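You operate a simulated robot arm through the tools that you are given. There is no shell and no other tool. Be economical: measure what you need, move in short steps, check, and stop when the job is done.

You are at the controls of a simulated robot arm. One attempt, no reset.

Task
Open the narrow drawer.

The check looks at the end state, three seconds after you hand in, the way a careful person would. Anything else that was tipped, shoved, dropped, spilled or broken makes it a failure.

Robot
A 6-joint arm with a two-finger parallel gripper, fixed in place. Base frame: the origin is at the foot of the arm, x ahead of it, y to its left, z up. Lengths are in m, angles in rad, forces in N, time in s.
With the tool pointing down near the work surface it reaches from about 0.2 to 0.64 m from the base axis. Its first joint turns from -1.152 to 1.152 rad. Payload 2.7 kg.
The tool frame sits at the grasp point between the pads (the TCP): z along the fingers, y along the line on which they close. The tips reach 0.023 m beyond it. The gripper opens to 0.094 m. The fingers are 0.038 m wide and 0.01 m thick; the gripper's body (0.054 by 0.096 m) begins 0.039 m behind the TCP.
Orientation is told as [roll, pitch, yaw] about the base's x, y, z axes, in that order, counted from this pose: with the fingers straight down and closing along the base's y, the tool's x points along the base's -x, its y along +y and its z along -z.

Tools
- The arm moves only by the tool apply_moves. Its argument "deltas" is a list of rows, each a list of 7 numbers: the shift along the tool's x, y, z in m, then the turn, a rotation vector about the tool's x, y, z in rad, then the opening, from 0 (shut) to 1 (fully open). In form: [[dx, dy, dz, rx, ry, rz, claw], ...]. A call has 1 to 12 rows; each row is the pose to reach, as a shift and turn from the pose commanded when the call began, along the tool's axes at that moment. A row lasts 0.2 s, in which the tool goes at most 0.05 m and 0.15 rad; a call with a longer step from one row to the next is refused whole, and so is a gripper value outside its range. A pose out of reach is approached as far as the arm can. The call stops where the force on the tool passes 40 N (or 10 N more than at its start, if that is more) or the arm is blocked; 0.2 s more then pass. The fingers move at their own pace (about 0.045 m/s each) and stop on an object; they squeeze with about 40 N. The grip force told is the motor's: it shows also when the fingers shut on nothing. Time passes only in rows, and 0.2 s behind the last, so rows that repeat a pose let the fingers close. It gives the time, the measured TCP pose, the force on the tool (base axes), the opening and the grip force at its end, in the units of the frame above (readings bear some noise), and new pictures: "views" is both (left out), scene, wrist or none.
- Cameras (640 x 400 px; columns grow to the right, rows downward): "scene" is fixed at [0.0709, -0.4275, 1.4068]; the picture's right is [0.82, -0.57, 0.00], its down [-0.31, -0.45, -0.84] and it looks along [0.48, 0.69, -0.54] (base axes); focal length 311 px, centre (320, 200). "wrist" rides on the gripper at [0.086, 0.016, -0.075] in the tool frame; the picture's right is [-0.18, 0.98, 0.00], its down [-0.58, -0.11, -0.81] and it looks along [-0.79, -0.15, 0.59] (tool axes); focal length 243 px, centre (320, 200). There is no depth. A picture from a camera that has moved, and an enlarged one, comes with that camera's place and axes in the base frame and with its lens.
- enlarge(camera, box): a new picture of the part [left, top, right, bottom] of that camera's present view, enlarged. The clock stands still meanwhile.
- hand_in(): hands the job in; it is judged then, once.

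Work in short steps. Places have to be worked out from the pictures, the camera data and where the tool is seen: move nearer, look again, correct. Check each grasp and each placing, and mend what went wrong. You have 90 turns and 170 pictures in all, those below and enlarged ones among them. Open the gripper and draw the arm clear of the work before you hand the job in, unless the task says otherwise; then end with one line.

The tools are called after "Call:" as a command line: name --pt "numbers of a row" for each row, then --argument value for the rest, lists and objects as JSON in quotes. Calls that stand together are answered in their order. apply_moves: Moves the arm, as the interface text tells. Its arguments: {"type":"object","properties":{"deltas":{"type":"array","items":{"type":"array","items":{"type":"number"}}},"views":{"type":"string","enum":["both","scene","wrist","none"]}},"required":["deltas"]} The other tools are called the same way: enlarge (camera, box) takes an enlarged picture of a part of a camera's view; hand_in () hands the job in.

At the start:

```text
time: 0.0
eef_pos: [0.4145, 0.0505, 1.0553]
tcp_rot: [0.001, -0.002, 0.002]
force: [0.0, -0.6, 0.1]
grip_width: 0.0939
finger_force: 0.1
```

scene: 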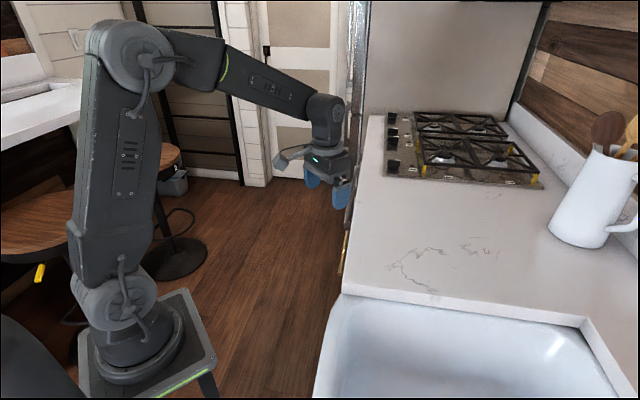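
wrist: 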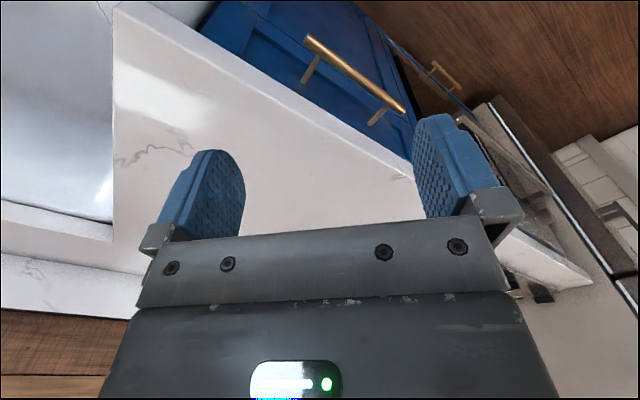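

The wrist view shows blue drawer fronts with gold handles below a counter edge running diagonally. I'll enlarge both views to identify the drawers.

Call:
enlarge --camera "wrist" --box '[180, 0, 500, 200]'

Call:
enlarge --camera "scene" --box '[260, 80, 500, 330]'

```text
2.00 times, centred on (340, 100) of wrist
camera zoom: at [0.3287, 0.0667, 1.1306], right [0.18, 0.98, 0.0], down [0.58, -0.11, 0.81], along [0.79, -0.15, -0.59], focal length 485 px, centre (280, 400)
```

zoom: 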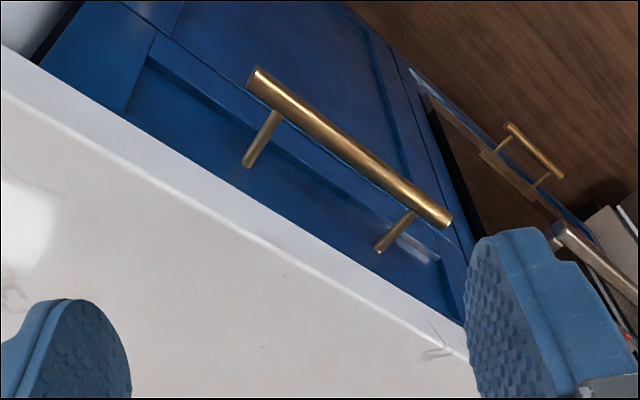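

```text
1.60 times, centred on (380, 205) of scene
camera zoom: at [0.0709, -0.4275, 1.4068], right [0.82, -0.57, 0.0], down [-0.31, -0.45, -0.84], along [0.48, 0.69, -0.54], focal length 498 px, centre (224, 192)
```

zoom: 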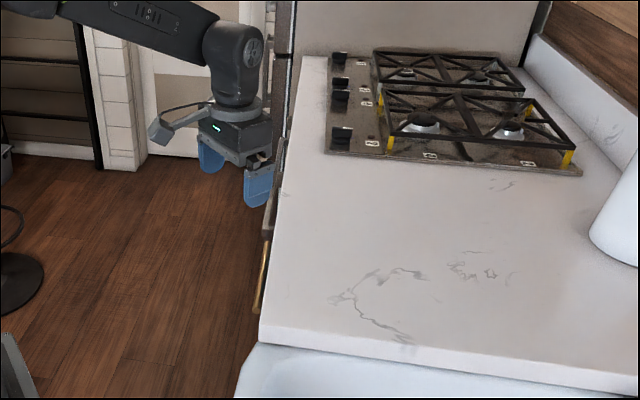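

There is a large handle on a blue front (left) and a second, smaller handle on a narrower front beyond. I'll turn the tool to face the counter front and back off a bit to look squarely at both.

Call:
apply_moves --pt "0.0 0.02 0 0 0 0.15 1" --pt "0.02 0.04 0 0 0 0.3 1" --pt "0.04 0.06 0 0 0 0.45 1" --pt "0.06 0.08 0 0 0 0.6 1" --pt "0.08 0.1 0 0 0 0.75 1"

```text
time: 1.2
eef_pos: [0.3356, 0.15, 1.0546]
tcp_rot: [0.002, 0.001, -0.751]
force: [0.1, 0.2, 1.0]
grip_width: 0.0941
finger_force: 0.0
camera wrist: at [0.2836, 0.2215, 1.1296], right [0.8, 0.59, 0.0], down [0.35, -0.48, 0.81], along [0.48, -0.65, -0.59], focal length 243 px, centre (320, 200)
```

scene: 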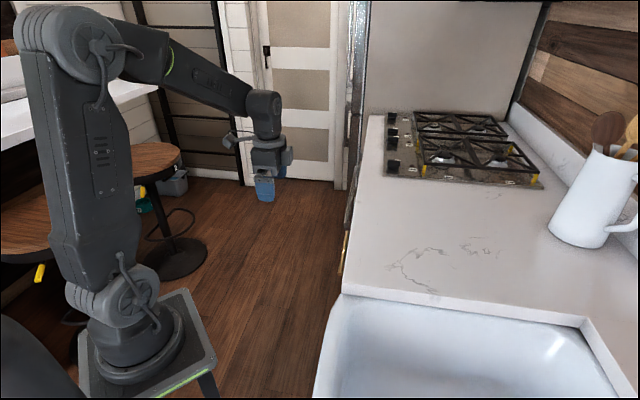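
wrist: 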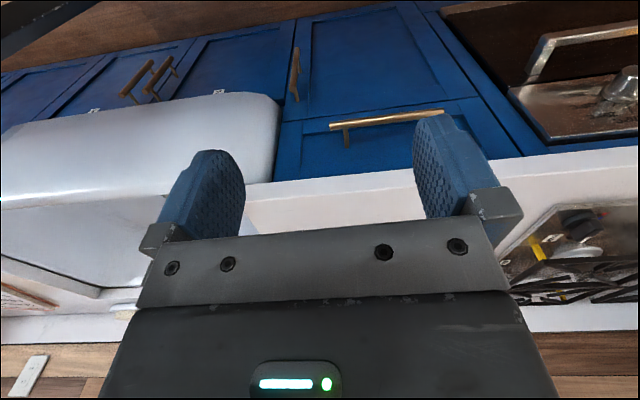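

I see a drawer with a horizontal handle above a door, plus sink doors and an oven. I need to check what the other small handle was, so I enlarge.

Call:
enlarge --camera "wrist" --box '[240, 0, 640, 200]'

Call:
apply_moves --pt "0.0 0 0 0 0 0.15 1" --pt "0.0 0.03 0 0 0 0.1 1" --pt "0.0 0.06 0 0 0 -0.05 1" --pt "0.0 0.09 0 0 0 -0.2 1" --pt "0.0 0.12 0 0 0 -0.35 1" --views "wrist"

```text
1.60 times, centred on (440, 100) of wrist
camera zoom: at [0.2836, 0.2215, 1.1296], right [0.8, 0.59, 0.0], down [0.35, -0.48, 0.81], along [0.48, -0.65, -0.59], focal length 388 px, centre (128, 360)
```

zoom: 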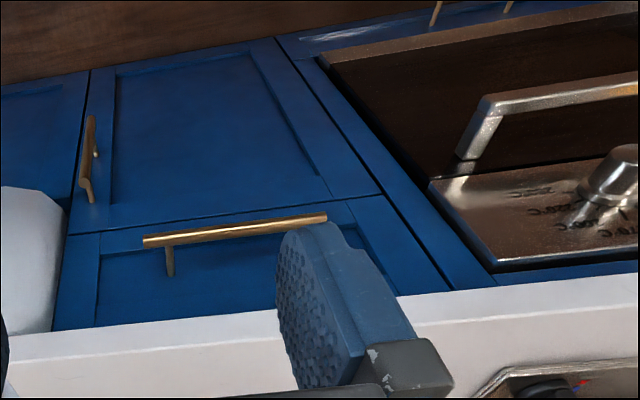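

```text
time: 2.4
eef_pos: [0.4149, 0.2389, 1.0544]
tcp_rot: [-0.002, -0.001, -0.395]
force: [-0.6, -0.9, 0.2]
grip_width: 0.0939
finger_force: 0.1
camera wrist: at [0.3424, 0.2883, 1.1296], right [0.55, 0.84, 0.0], down [0.49, -0.33, 0.81], along [0.67, -0.44, -0.59], focal length 243 px, centre (320, 200)
```

wrist: 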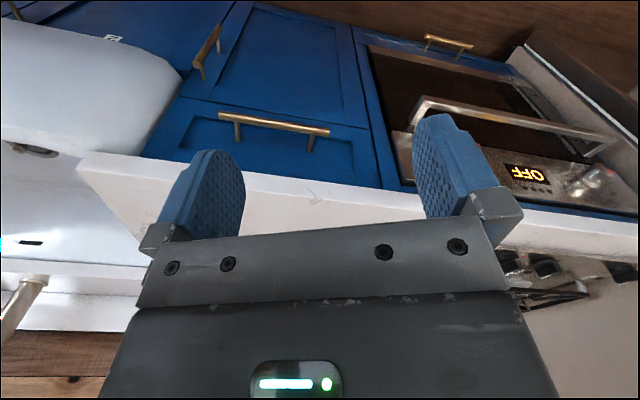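

The narrow drawer is the one under the counter next to the oven (the oven one is wide). Triangulating its bar: ends ≈(0.444,0.033) and (0.57,0.155), z≈0.797; the counter edge lies ~0.035 behind it at z≈0.9. I'll turn so the fingers close perpendicular to the bar.

Call:
apply_moves --pt "0 0 0 0 0 -0.147 1" --pt "0 0 0 0 0 -0.294 1" --pt "0 0 0 0 0 -0.441 1" --pt "0 0 0 0 0 -0.588 1" --pt "0 0 0 0 0 -0.735 1" --pt "0 0 0 0 0 -0.882 1" --pt "0 0 0 0 0 -1.029 1" --pt "0 0 0 0 0 -1.176 1" --views "none"

Call:
apply_moves --pt "0 0 0 0.145 0 0 1" --pt "0 0 0 0.29 0 0 1" --pt "0 0 0 0.435 0 0 1" --pt "0 0 0 0.58 0 0 1" --pt "0 0 0 0.725 0 0 1" --pt "0 0 0 0.85 0 0 1"

```text
time: 4.2
eef_pos: [0.4169, 0.2381, 1.0564]
tcp_rot: [-0.001, -0.001, 0.78]
force: [0.8, -0.6, -0.9]
grip_width: 0.0941
finger_force: 0.0
```

```text
time: 5.6
eef_pos: [0.4158, 0.2384, 1.0573]
tcp_rot: [-0.853, -0.002, 0.779]
force: [-0.3, -0.5, -0.4]
grip_width: 0.0942
finger_force: 0.1
camera wrist: at [0.3082, 0.2255, 1.093], right [-0.32, 0.59, -0.74], down [0.04, 0.79, 0.61], along [0.95, 0.17, -0.28], focal length 243 px, centre (320, 200)
```

scene: 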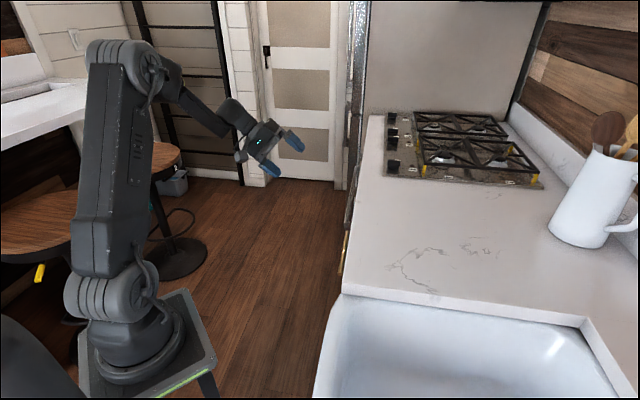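
wrist: 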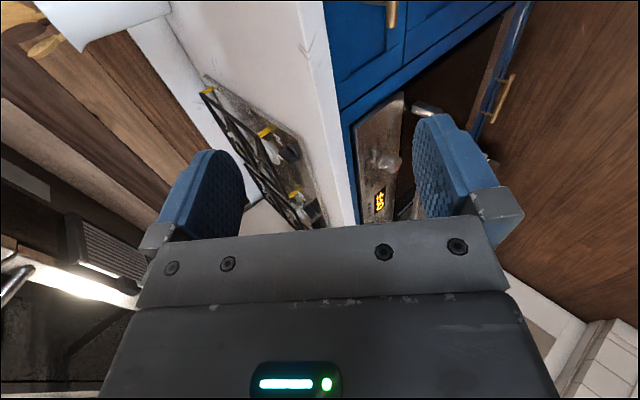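

Orientation achieved. Now moving to a standoff ~0.12 m back from the bar along the tool axis.

Call:
apply_moves --pt "0.008 0.016 0.034 0 0 0 1" --pt "0.015 0.031 0.067 0 0 0 1" --pt "0.023 0.047 0.101 0 0 0 1" --pt "0.03 0.063 0.135 0 0 0 1" --pt "0.038 0.0785 0.1686 0 0 0 1"

```text
time: 6.8
eef_pos: [0.4402, 0.1563, 0.8849]
tcp_rot: [-0.85, -0.003, 0.776]
force: [-0.4, -0.1, -0.7]
grip_width: 0.0941
finger_force: 0.1
camera wrist: at [0.3324, 0.1443, 0.9217], right [-0.32, 0.59, -0.74], down [0.04, 0.79, 0.61], along [0.95, 0.17, -0.28], focal length 243 px, centre (320, 200)
```

scene: 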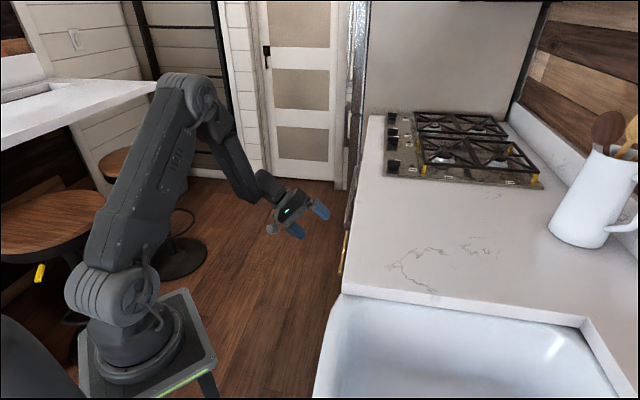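
wrist: 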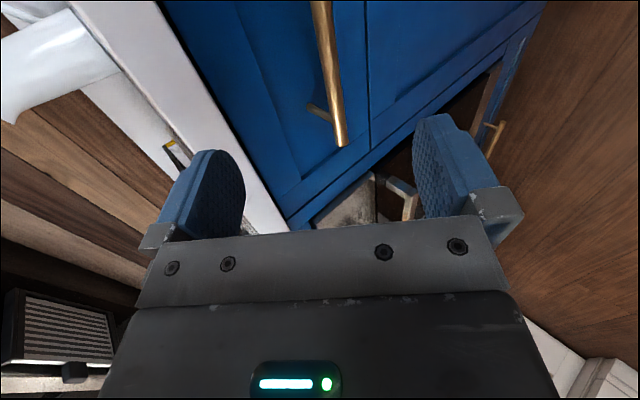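

The bar lies at z≈0.793, centre ≈(0.507,0.089), nearly straight ahead of the tool. Advance part way and re-check.

Call:
apply_moves --pt "0 0.003 0.035 0 0 0 1" --pt "0 0.006 0.07 0 0 0 1" --pt "0 0.006 0.095 0 0 0 1"

```text
time: 7.6
eef_pos: [0.488, 0.1103, 0.8204]
tcp_rot: [-0.85, -0.002, 0.777]
force: [0.1, -0.2, 0.0]
grip_width: 0.0942
finger_force: 0.0
camera wrist: at [0.3798, 0.0963, 0.8555], right [-0.32, 0.59, -0.74], down [0.04, 0.79, 0.61], along [0.95, 0.17, -0.28], focal length 243 px, centre (320, 200)
```

scene: 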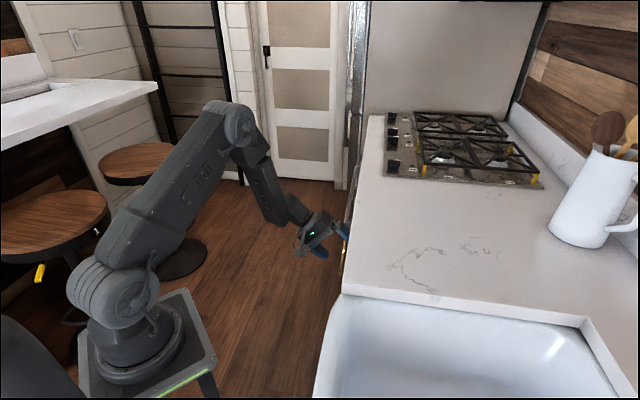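
wrist: 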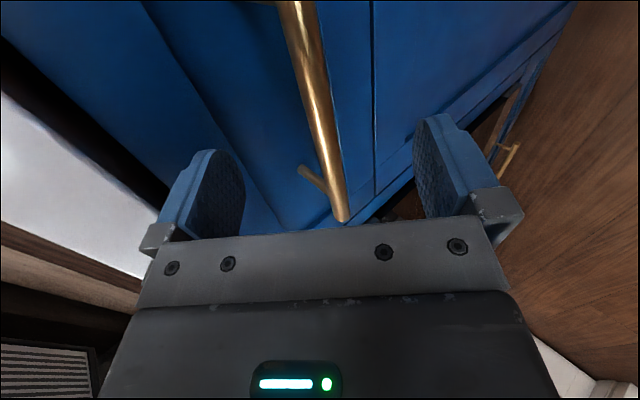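

The bar is centred between the fingers (~1.5 mm off), 0.04 m ahead. I narrow the opening so the inner finger clears the drawer front, then advance 0.03.

Call:
apply_moves --pt "0 0.001 0 0 0 0 0.4" --pt "0 0.001 0 0 0 0 0.4" --pt "0 0.001 0 0 0 0 0.4" --pt "0 0.001 0.01 0 0 0 0.4" --pt "0 0.001 0.02 0 0 0 0.4" --pt "0 0.001 0.03 0 0 0 0.4"

```text
time: 9.0
eef_pos: [0.5048, 0.0943, 0.7994]
tcp_rot: [-0.85, -0.002, 0.777]
force: [-0.2, -0.2, -0.4]
grip_width: 0.0375
finger_force: 0.0
camera wrist: at [0.3975, 0.0823, 0.8358], right [-0.32, 0.59, -0.74], down [0.04, 0.79, 0.61], along [0.95, 0.17, -0.28], focal length 243 px, centre (320, 200)
```

scene: 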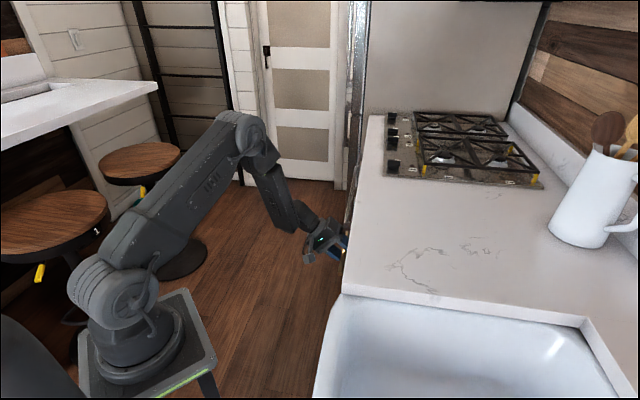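
wrist: 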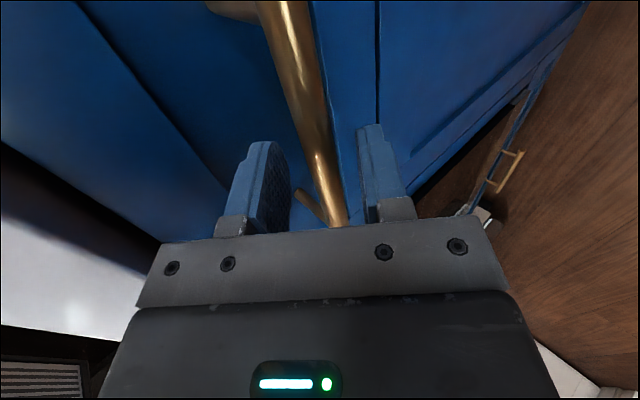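

Bar is between the pads, no contact force. Closing the grip.

Call:
apply_moves --pt "0 0 0.004 0 0 0 0.0" --pt "0 0 0.004 0 0 0 0.0" --pt "0 0 0.004 0 0 0 0.0" --pt "0 0 0.004 0 0 0 0.0" --views "wrist"

```text
time: 10.0
eef_pos: [0.5064, 0.0926, 0.7951]
tcp_rot: [-0.849, 0.002, 0.781]
force: [-4.4, 4.0, -5.4]
grip_width: 0.0147
finger_force: 45.1
camera wrist: at [0.3989, 0.0797, 0.8319], right [-0.33, 0.59, -0.74], down [0.04, 0.79, 0.61], along [0.94, 0.17, -0.28], focal length 243 px, centre (320, 200)
```

wrist: 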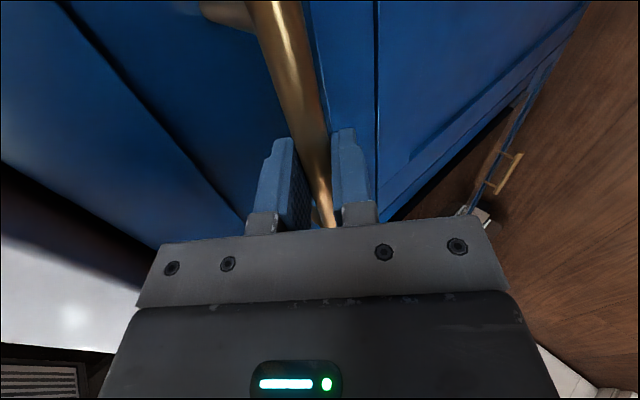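

Bar gripped (0.0147 m). Pull 0.06 m horizontally outward along the front's normal.

Call:
apply_moves --pt "0 0.0099 -0.0113 0 0 0 0" --pt "0 0.0198 -0.0225 0 0 0 0" --pt "0 0.0297 -0.0338 0 0 0 0" --pt "0 0.0396 -0.045 0 0 0 0"

```text
time: 11.0
eef_pos: [0.4639, 0.1358, 0.7945]
tcp_rot: [-0.85, 0.0, 0.778]
force: [7.8, 6.9, -15.9]
grip_width: 0.0148
finger_force: 45.2
camera wrist: at [0.3564, 0.1223, 0.8318], right [-0.32, 0.59, -0.74], down [0.04, 0.79, 0.61], along [0.94, 0.17, -0.28], focal length 243 px, centre (320, 200)
```

scene: 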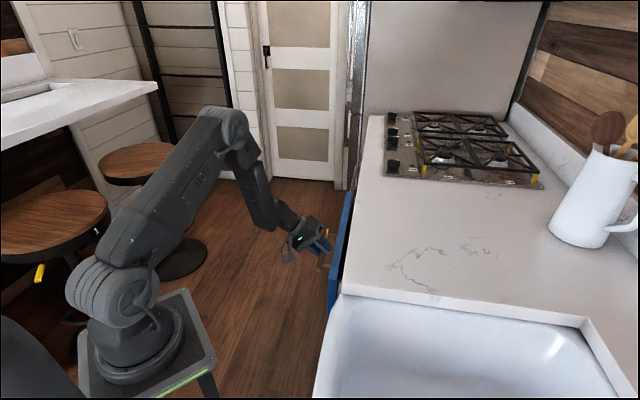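
wrist: 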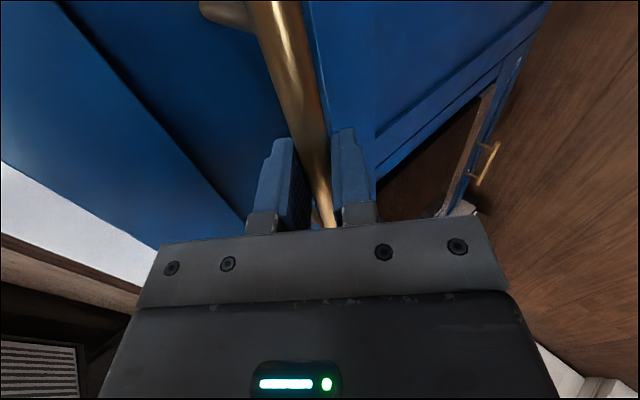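

The drawer is following. Small side loads suggest the path is a couple mm off; I correct slightly and pull another 0.1 m.

Call:
apply_moves --pt "-0.003 0.0147 -0.0135 0 0 0 0" --pt "-0.004 0.028 -0.0287 0 0 0 0" --pt "-0.005 0.0411 -0.0437 0 0 0 0" --pt "-0.006 0.0543 -0.0587 0 0 0 0" --pt "-0.006 0.0675 -0.0738 0 0 0 0"

```text
time: 11.8
eef_pos: [0.4251, 0.1748, 0.7951]
tcp_rot: [-0.859, 0.008, 0.77]
force: [-6.5, -6.3, 6.1]
grip_width: 0.015
finger_force: 44.9
stopped in row 4: the force on the tool passed its limit (the readings are from after the stop); the commanded pose is now the measured one
camera wrist: at [0.3172, 0.1632, 0.8319], right [-0.32, 0.58, -0.75], down [0.05, 0.8, 0.6], along [0.95, 0.16, -0.28], focal length 243 px, centre (320, 200)
```

scene: 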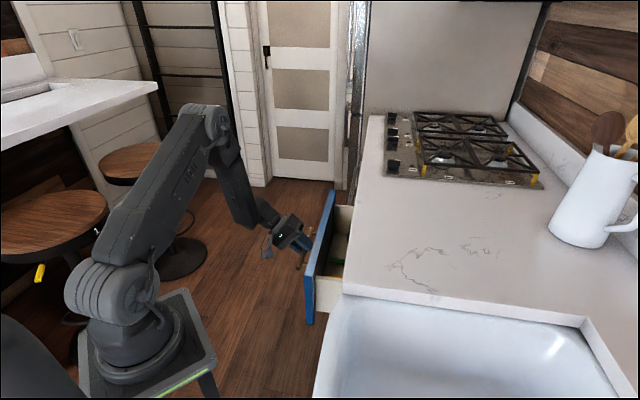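
wrist: 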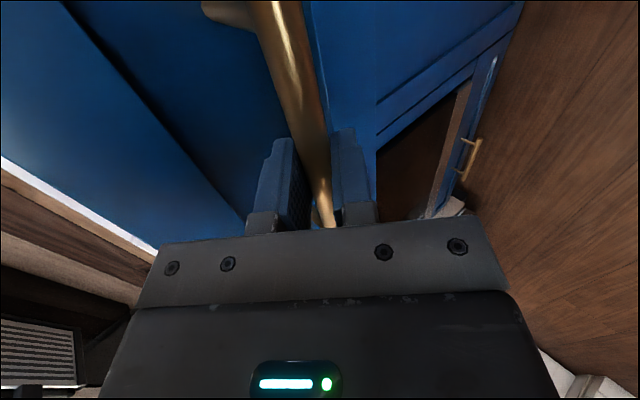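

Open 0.115 m so far; it stopped on force. Continue more slowly along the measured drawer direction.

Call:
apply_moves --pt "0 0.0065 -0.0076 0 0 0 0" --pt "0 0.0131 -0.0151 0 0 0 0" --pt "0 0.0196 -0.0227 0 0 0 0" --pt "0 0.0261 -0.0303 0 0 0 0" --pt "0 0.0327 -0.0379 0 0 0 0" --pt "0 0.0392 -0.0454 0 0 0 0" --pt "0 0.0457 -0.053 0 0 0 0" --pt "0 0.0522 -0.0606 0 0 0 0"

```text
time: 13.6
eef_pos: [0.3681, 0.2309, 0.7949]
tcp_rot: [-0.861, 0.009, 0.765]
force: [-15.3, -15.3, 24.3]
grip_width: 0.0149
finger_force: 44.8
camera wrist: at [0.261, 0.22, 0.8316], right [-0.32, 0.58, -0.75], down [0.05, 0.8, 0.6], along [0.95, 0.15, -0.28], focal length 243 px, centre (320, 200)
```

scene: 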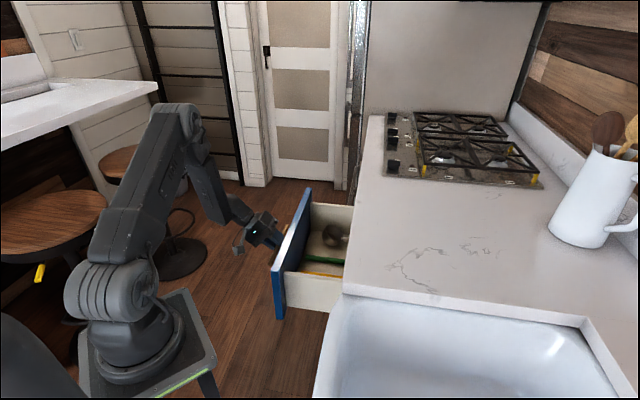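
wrist: 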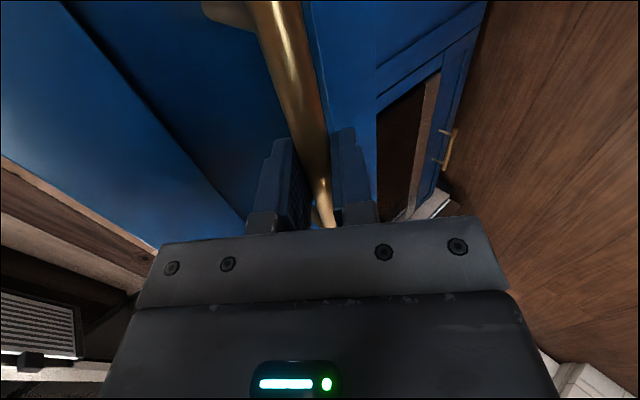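

0.195 m open; side loads indicate the tool drifted slightly low/along +bar. Correct and continue ~0.1 m.

Call:
apply_moves --pt "0.003 0.0042 -0.0096 0 0 0 0" --pt "0.0035 0.0108 -0.0171 0 0 0 0" --pt "0.004 0.0173 -0.0247 0 0 0 0" --pt "0.0042 0.0238 -0.0323 0 0 0 0" --pt "0.0044 0.0304 -0.0399 0 0 0 0" --pt "0.0046 0.0369 -0.0474 0 0 0 0" --pt "0.0048 0.0434 -0.055 0 0 0 0" --pt "0.005 0.0499 -0.0626 0 0 0 0" --pt "0.0052 0.0564 -0.0701 0 0 0 0"

```text
time: 14.7
eef_pos: [0.3393, 0.2604, 0.7942]
tcp_rot: [-0.847, 0.003, 0.777]
force: [2.3, 3.1, -4.9]
grip_width: 0.0148
finger_force: 45.0
stopped in row 5: the force on the tool passed its limit (the readings are from after the stop); the commanded pose is now the measured one
camera wrist: at [0.2317, 0.2481, 0.8325], right [-0.33, 0.59, -0.74], down [0.05, 0.79, 0.61], along [0.94, 0.17, -0.29], focal length 243 px, centre (320, 200)
```

scene: 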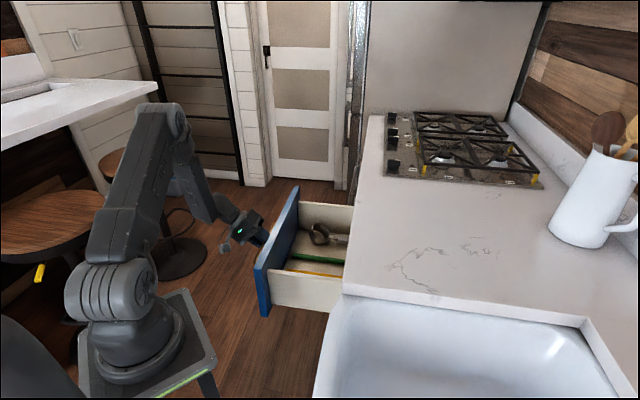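
wrist: 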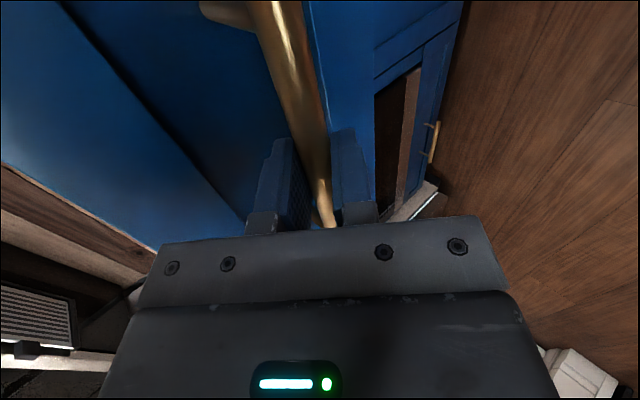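

0.236 m open, loads relaxed. A gentle further pull tells whether this is the end of travel.

Call:
apply_moves --pt "0 0.0066 -0.0075 0 0 0 0" --pt "0 0.0132 -0.015 0 0 0 0" --pt "0 0.0198 -0.0225 0 0 0 0" --pt "0 0.0264 -0.03 0 0 0 0" --pt "0 0.033 -0.0375 0 0 0 0" --pt "0 0.0396 -0.045 0 0 0 0" --views "scene"

```text
time: 16.1
eef_pos: [0.3085, 0.2924, 0.7942]
tcp_rot: [-0.849, 0.009, 0.769]
force: [-14.7, -13.3, -4.4]
grip_width: 0.0147
finger_force: 44.6
out of reach, approached as far as the arm can: row 5, 6
```

scene: 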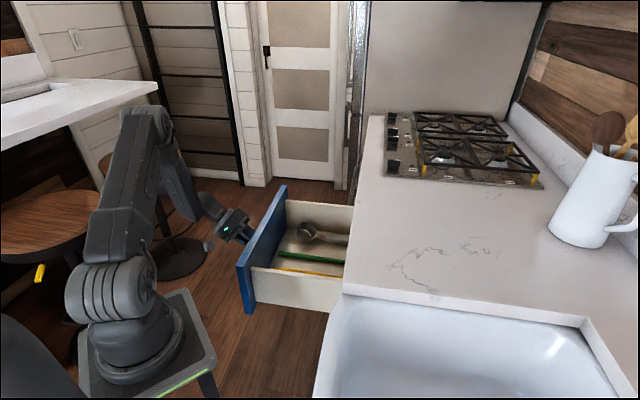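

0.28 m open and the arm is at its first-joint limit there; the drawer is plainly open. I release to a partial opening and make the tool steeper (about the bar) so there is room to back off.

Call:
apply_moves --pt "0 0 0 0 0 0 0.42" --pt "0 0 0 0 0 0 0.42" --pt "0 0 0 0 0 0 0.42" --pt "0 0 0 -0.1 0 0 0.42" --pt "0 0 0 -0.2 0 0 0.42" --pt "0 0 0 -0.28 0 0 0.42"

```text
time: 17.5
eef_pos: [0.3083, 0.2931, 0.7946]
tcp_rot: [-0.566, 0.005, 0.772]
force: [-0.1, 0.2, -0.1]
grip_width: 0.0397
finger_force: 0.1
camera wrist: at [0.2106, 0.2719, 0.8499], right [-0.45, 0.72, -0.53], down [0.18, 0.65, 0.74], along [0.87, 0.23, -0.42], focal length 243 px, centre (320, 200)
```

scene: 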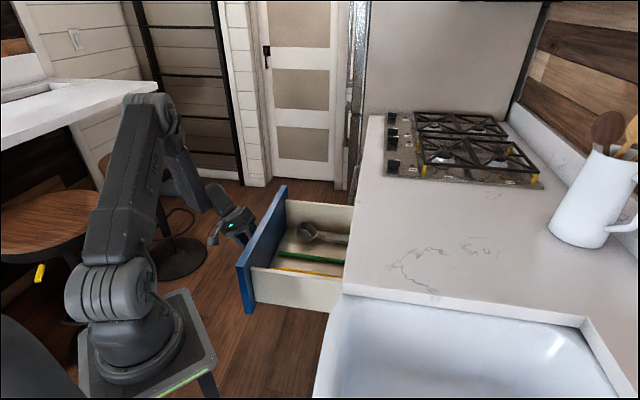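
wrist: 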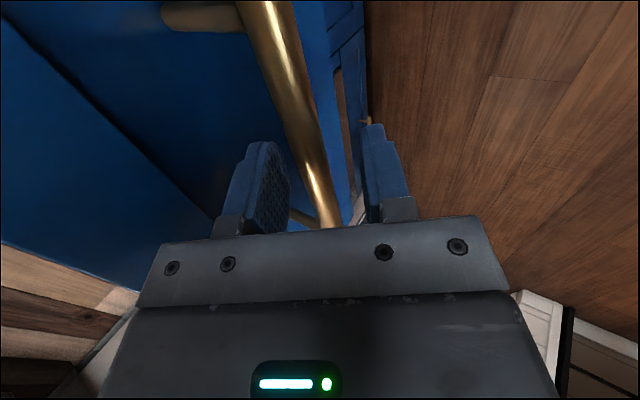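

No load and the bar is still between the pads; with this steeper tool there is more reach, so I regrip and pull a little further.

Call:
apply_moves --pt "0 0 0 0 0 0 0" --pt "0 0 0 0 0 0 0" --pt "0 0 0 0 0 0 0" --pt "0 0 0 0 0 0 0" --pt "0 0.0084 -0.0054 0 0 0 0" --pt "0 0.0169 -0.0107 0 0 0 0" --pt "0 0.0253 -0.0161 0 0 0 0" --pt "0 0.0338 -0.0214 0 0 0 0" --pt "0 0.0422 -0.0268 0 0 0 0"

```text
time: 19.3
eef_pos: [0.2887, 0.3128, 0.7963]
tcp_rot: [-0.574, 0.012, 0.773]
force: [-3.2, -3.1, 7.6]
grip_width: 0.0148
finger_force: 44.5
out of reach, approached as far as the arm can: row 8, 9
stopped in row 9: the force on the tool passed its limit (the readings are from after the stop); the commanded pose is now the measured one
camera wrist: at [0.1904, 0.293, 0.8505], right [-0.45, 0.71, -0.54], down [0.18, 0.66, 0.73], along [0.87, 0.23, -0.43], focal length 243 px, centre (320, 200)
```

scene: 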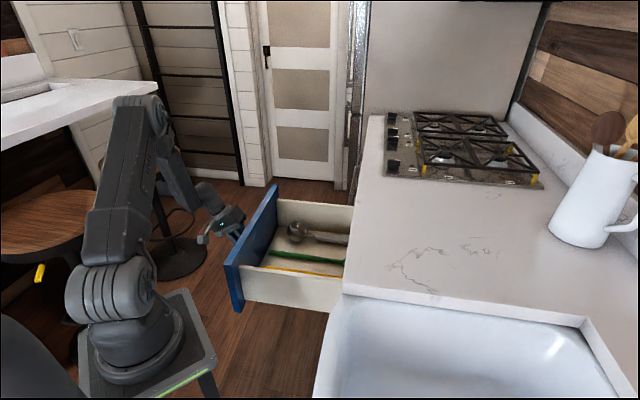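
wrist: 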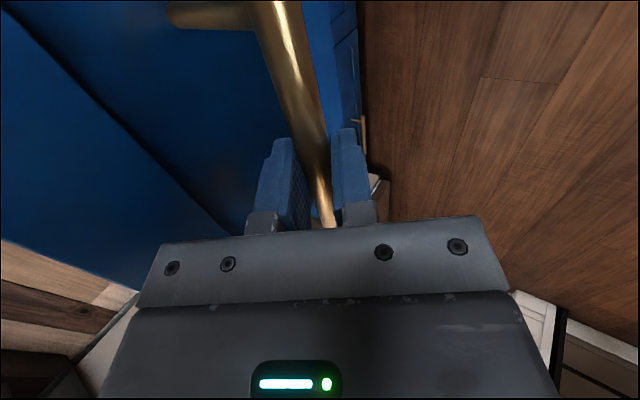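

0.31 m open. Release again, steepen slightly, and back off along the tool axis.

Call:
apply_moves --pt "0 0 0 0 0 0 0.4" --pt "0 0 0 0 0 0 0.4" --pt "0 0 0 0 0 0 0.4" --pt "0 0 0 -0.08 0 0 0.4" --pt "0 0 0 -0.15 0 0 0.4" --views "none"

Call:
apply_moves --pt "-0.006 0 -0.015 0 0 0 0.4" --pt "-0.012 0 -0.03 0 0 0 0.4" --pt "-0.018 0 -0.045 0 0 0 0.4" --pt "-0.024 0 -0.06 0 0 0 0.4"

```text
time: 20.5
eef_pos: [0.2902, 0.3142, 0.7959]
tcp_rot: [-0.422, 0.009, 0.768]
force: [0.7, 0.0, 0.0]
grip_width: 0.0374
finger_force: 0.0
```

```text
time: 21.5
eef_pos: [0.2921, 0.3481, 0.8514]
tcp_rot: [-0.421, 0.012, 0.769]
force: [0.3, -0.3, -0.3]
grip_width: 0.0377
finger_force: 0.0
camera wrist: at [0.1992, 0.3209, 0.9134], right [-0.49, 0.77, -0.4], down [0.26, 0.58, 0.77], along [0.83, 0.28, -0.49], focal length 243 px, centre (320, 200)
```

scene: 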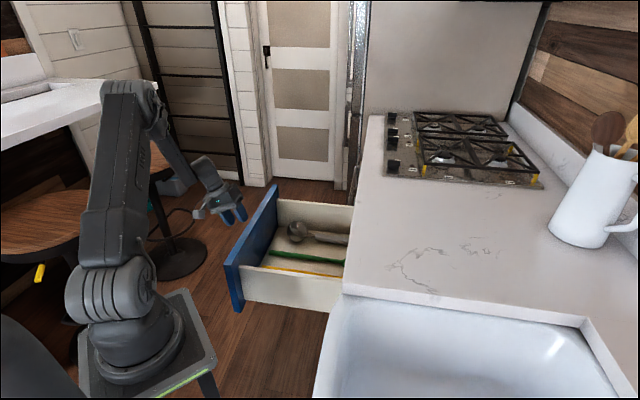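
wrist: 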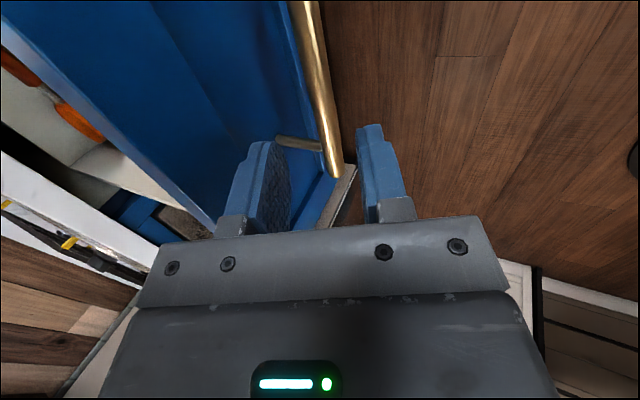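

Clear of the bar. Raise straight up and open the gripper.

Call:
apply_moves --pt "0 -0.016 -0.0365 0 0 0 0.4" --pt "0 -0.033 -0.073 0 0 0 0.4" --pt "0 -0.049 -0.11 0 0 0 1" --pt "0 -0.065 -0.146 0 0 0 1" --pt "0 -0.065 -0.146 0 0 0 1" --pt "0 -0.065 -0.146 0 0 0 1"

```text
time: 22.9
eef_pos: [0.2953, 0.3479, 1.0084]
tcp_rot: [-0.421, 0.012, 0.769]
force: [1.1, 1.0, 0.4]
grip_width: 0.0939
finger_force: 0.1
out of reach, approached as far as the arm can: row 1, 2, 3, 4, 5, 6
camera wrist: at [0.2027, 0.3209, 1.0712], right [-0.49, 0.77, -0.4], down [0.26, 0.58, 0.77], along [0.83, 0.28, -0.49], focal length 243 px, centre (320, 200)
```

scene: 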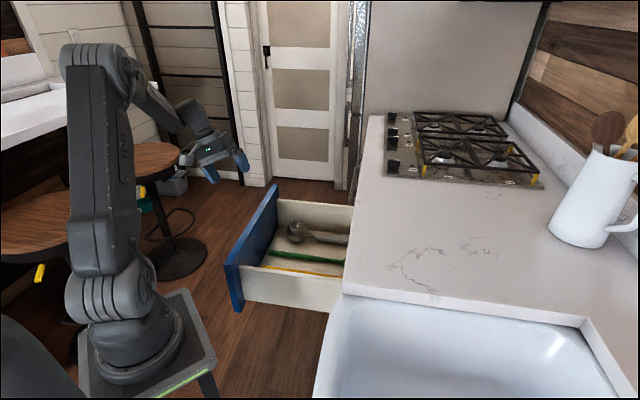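
wrist: 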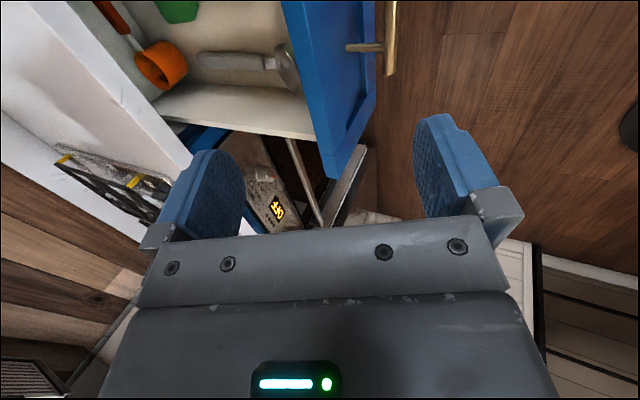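

The drawer stays open, its contents are in place, and the arm is clear with the gripper open. Handing in.

Call:
hand_in

```text
The job is handed in.
```

The narrow drawer, between the sink and the oven, is pulled open about 0.31 m, as far as the arm could reach; nothing else appears disturbed, and the arm is clear with the gripper open.
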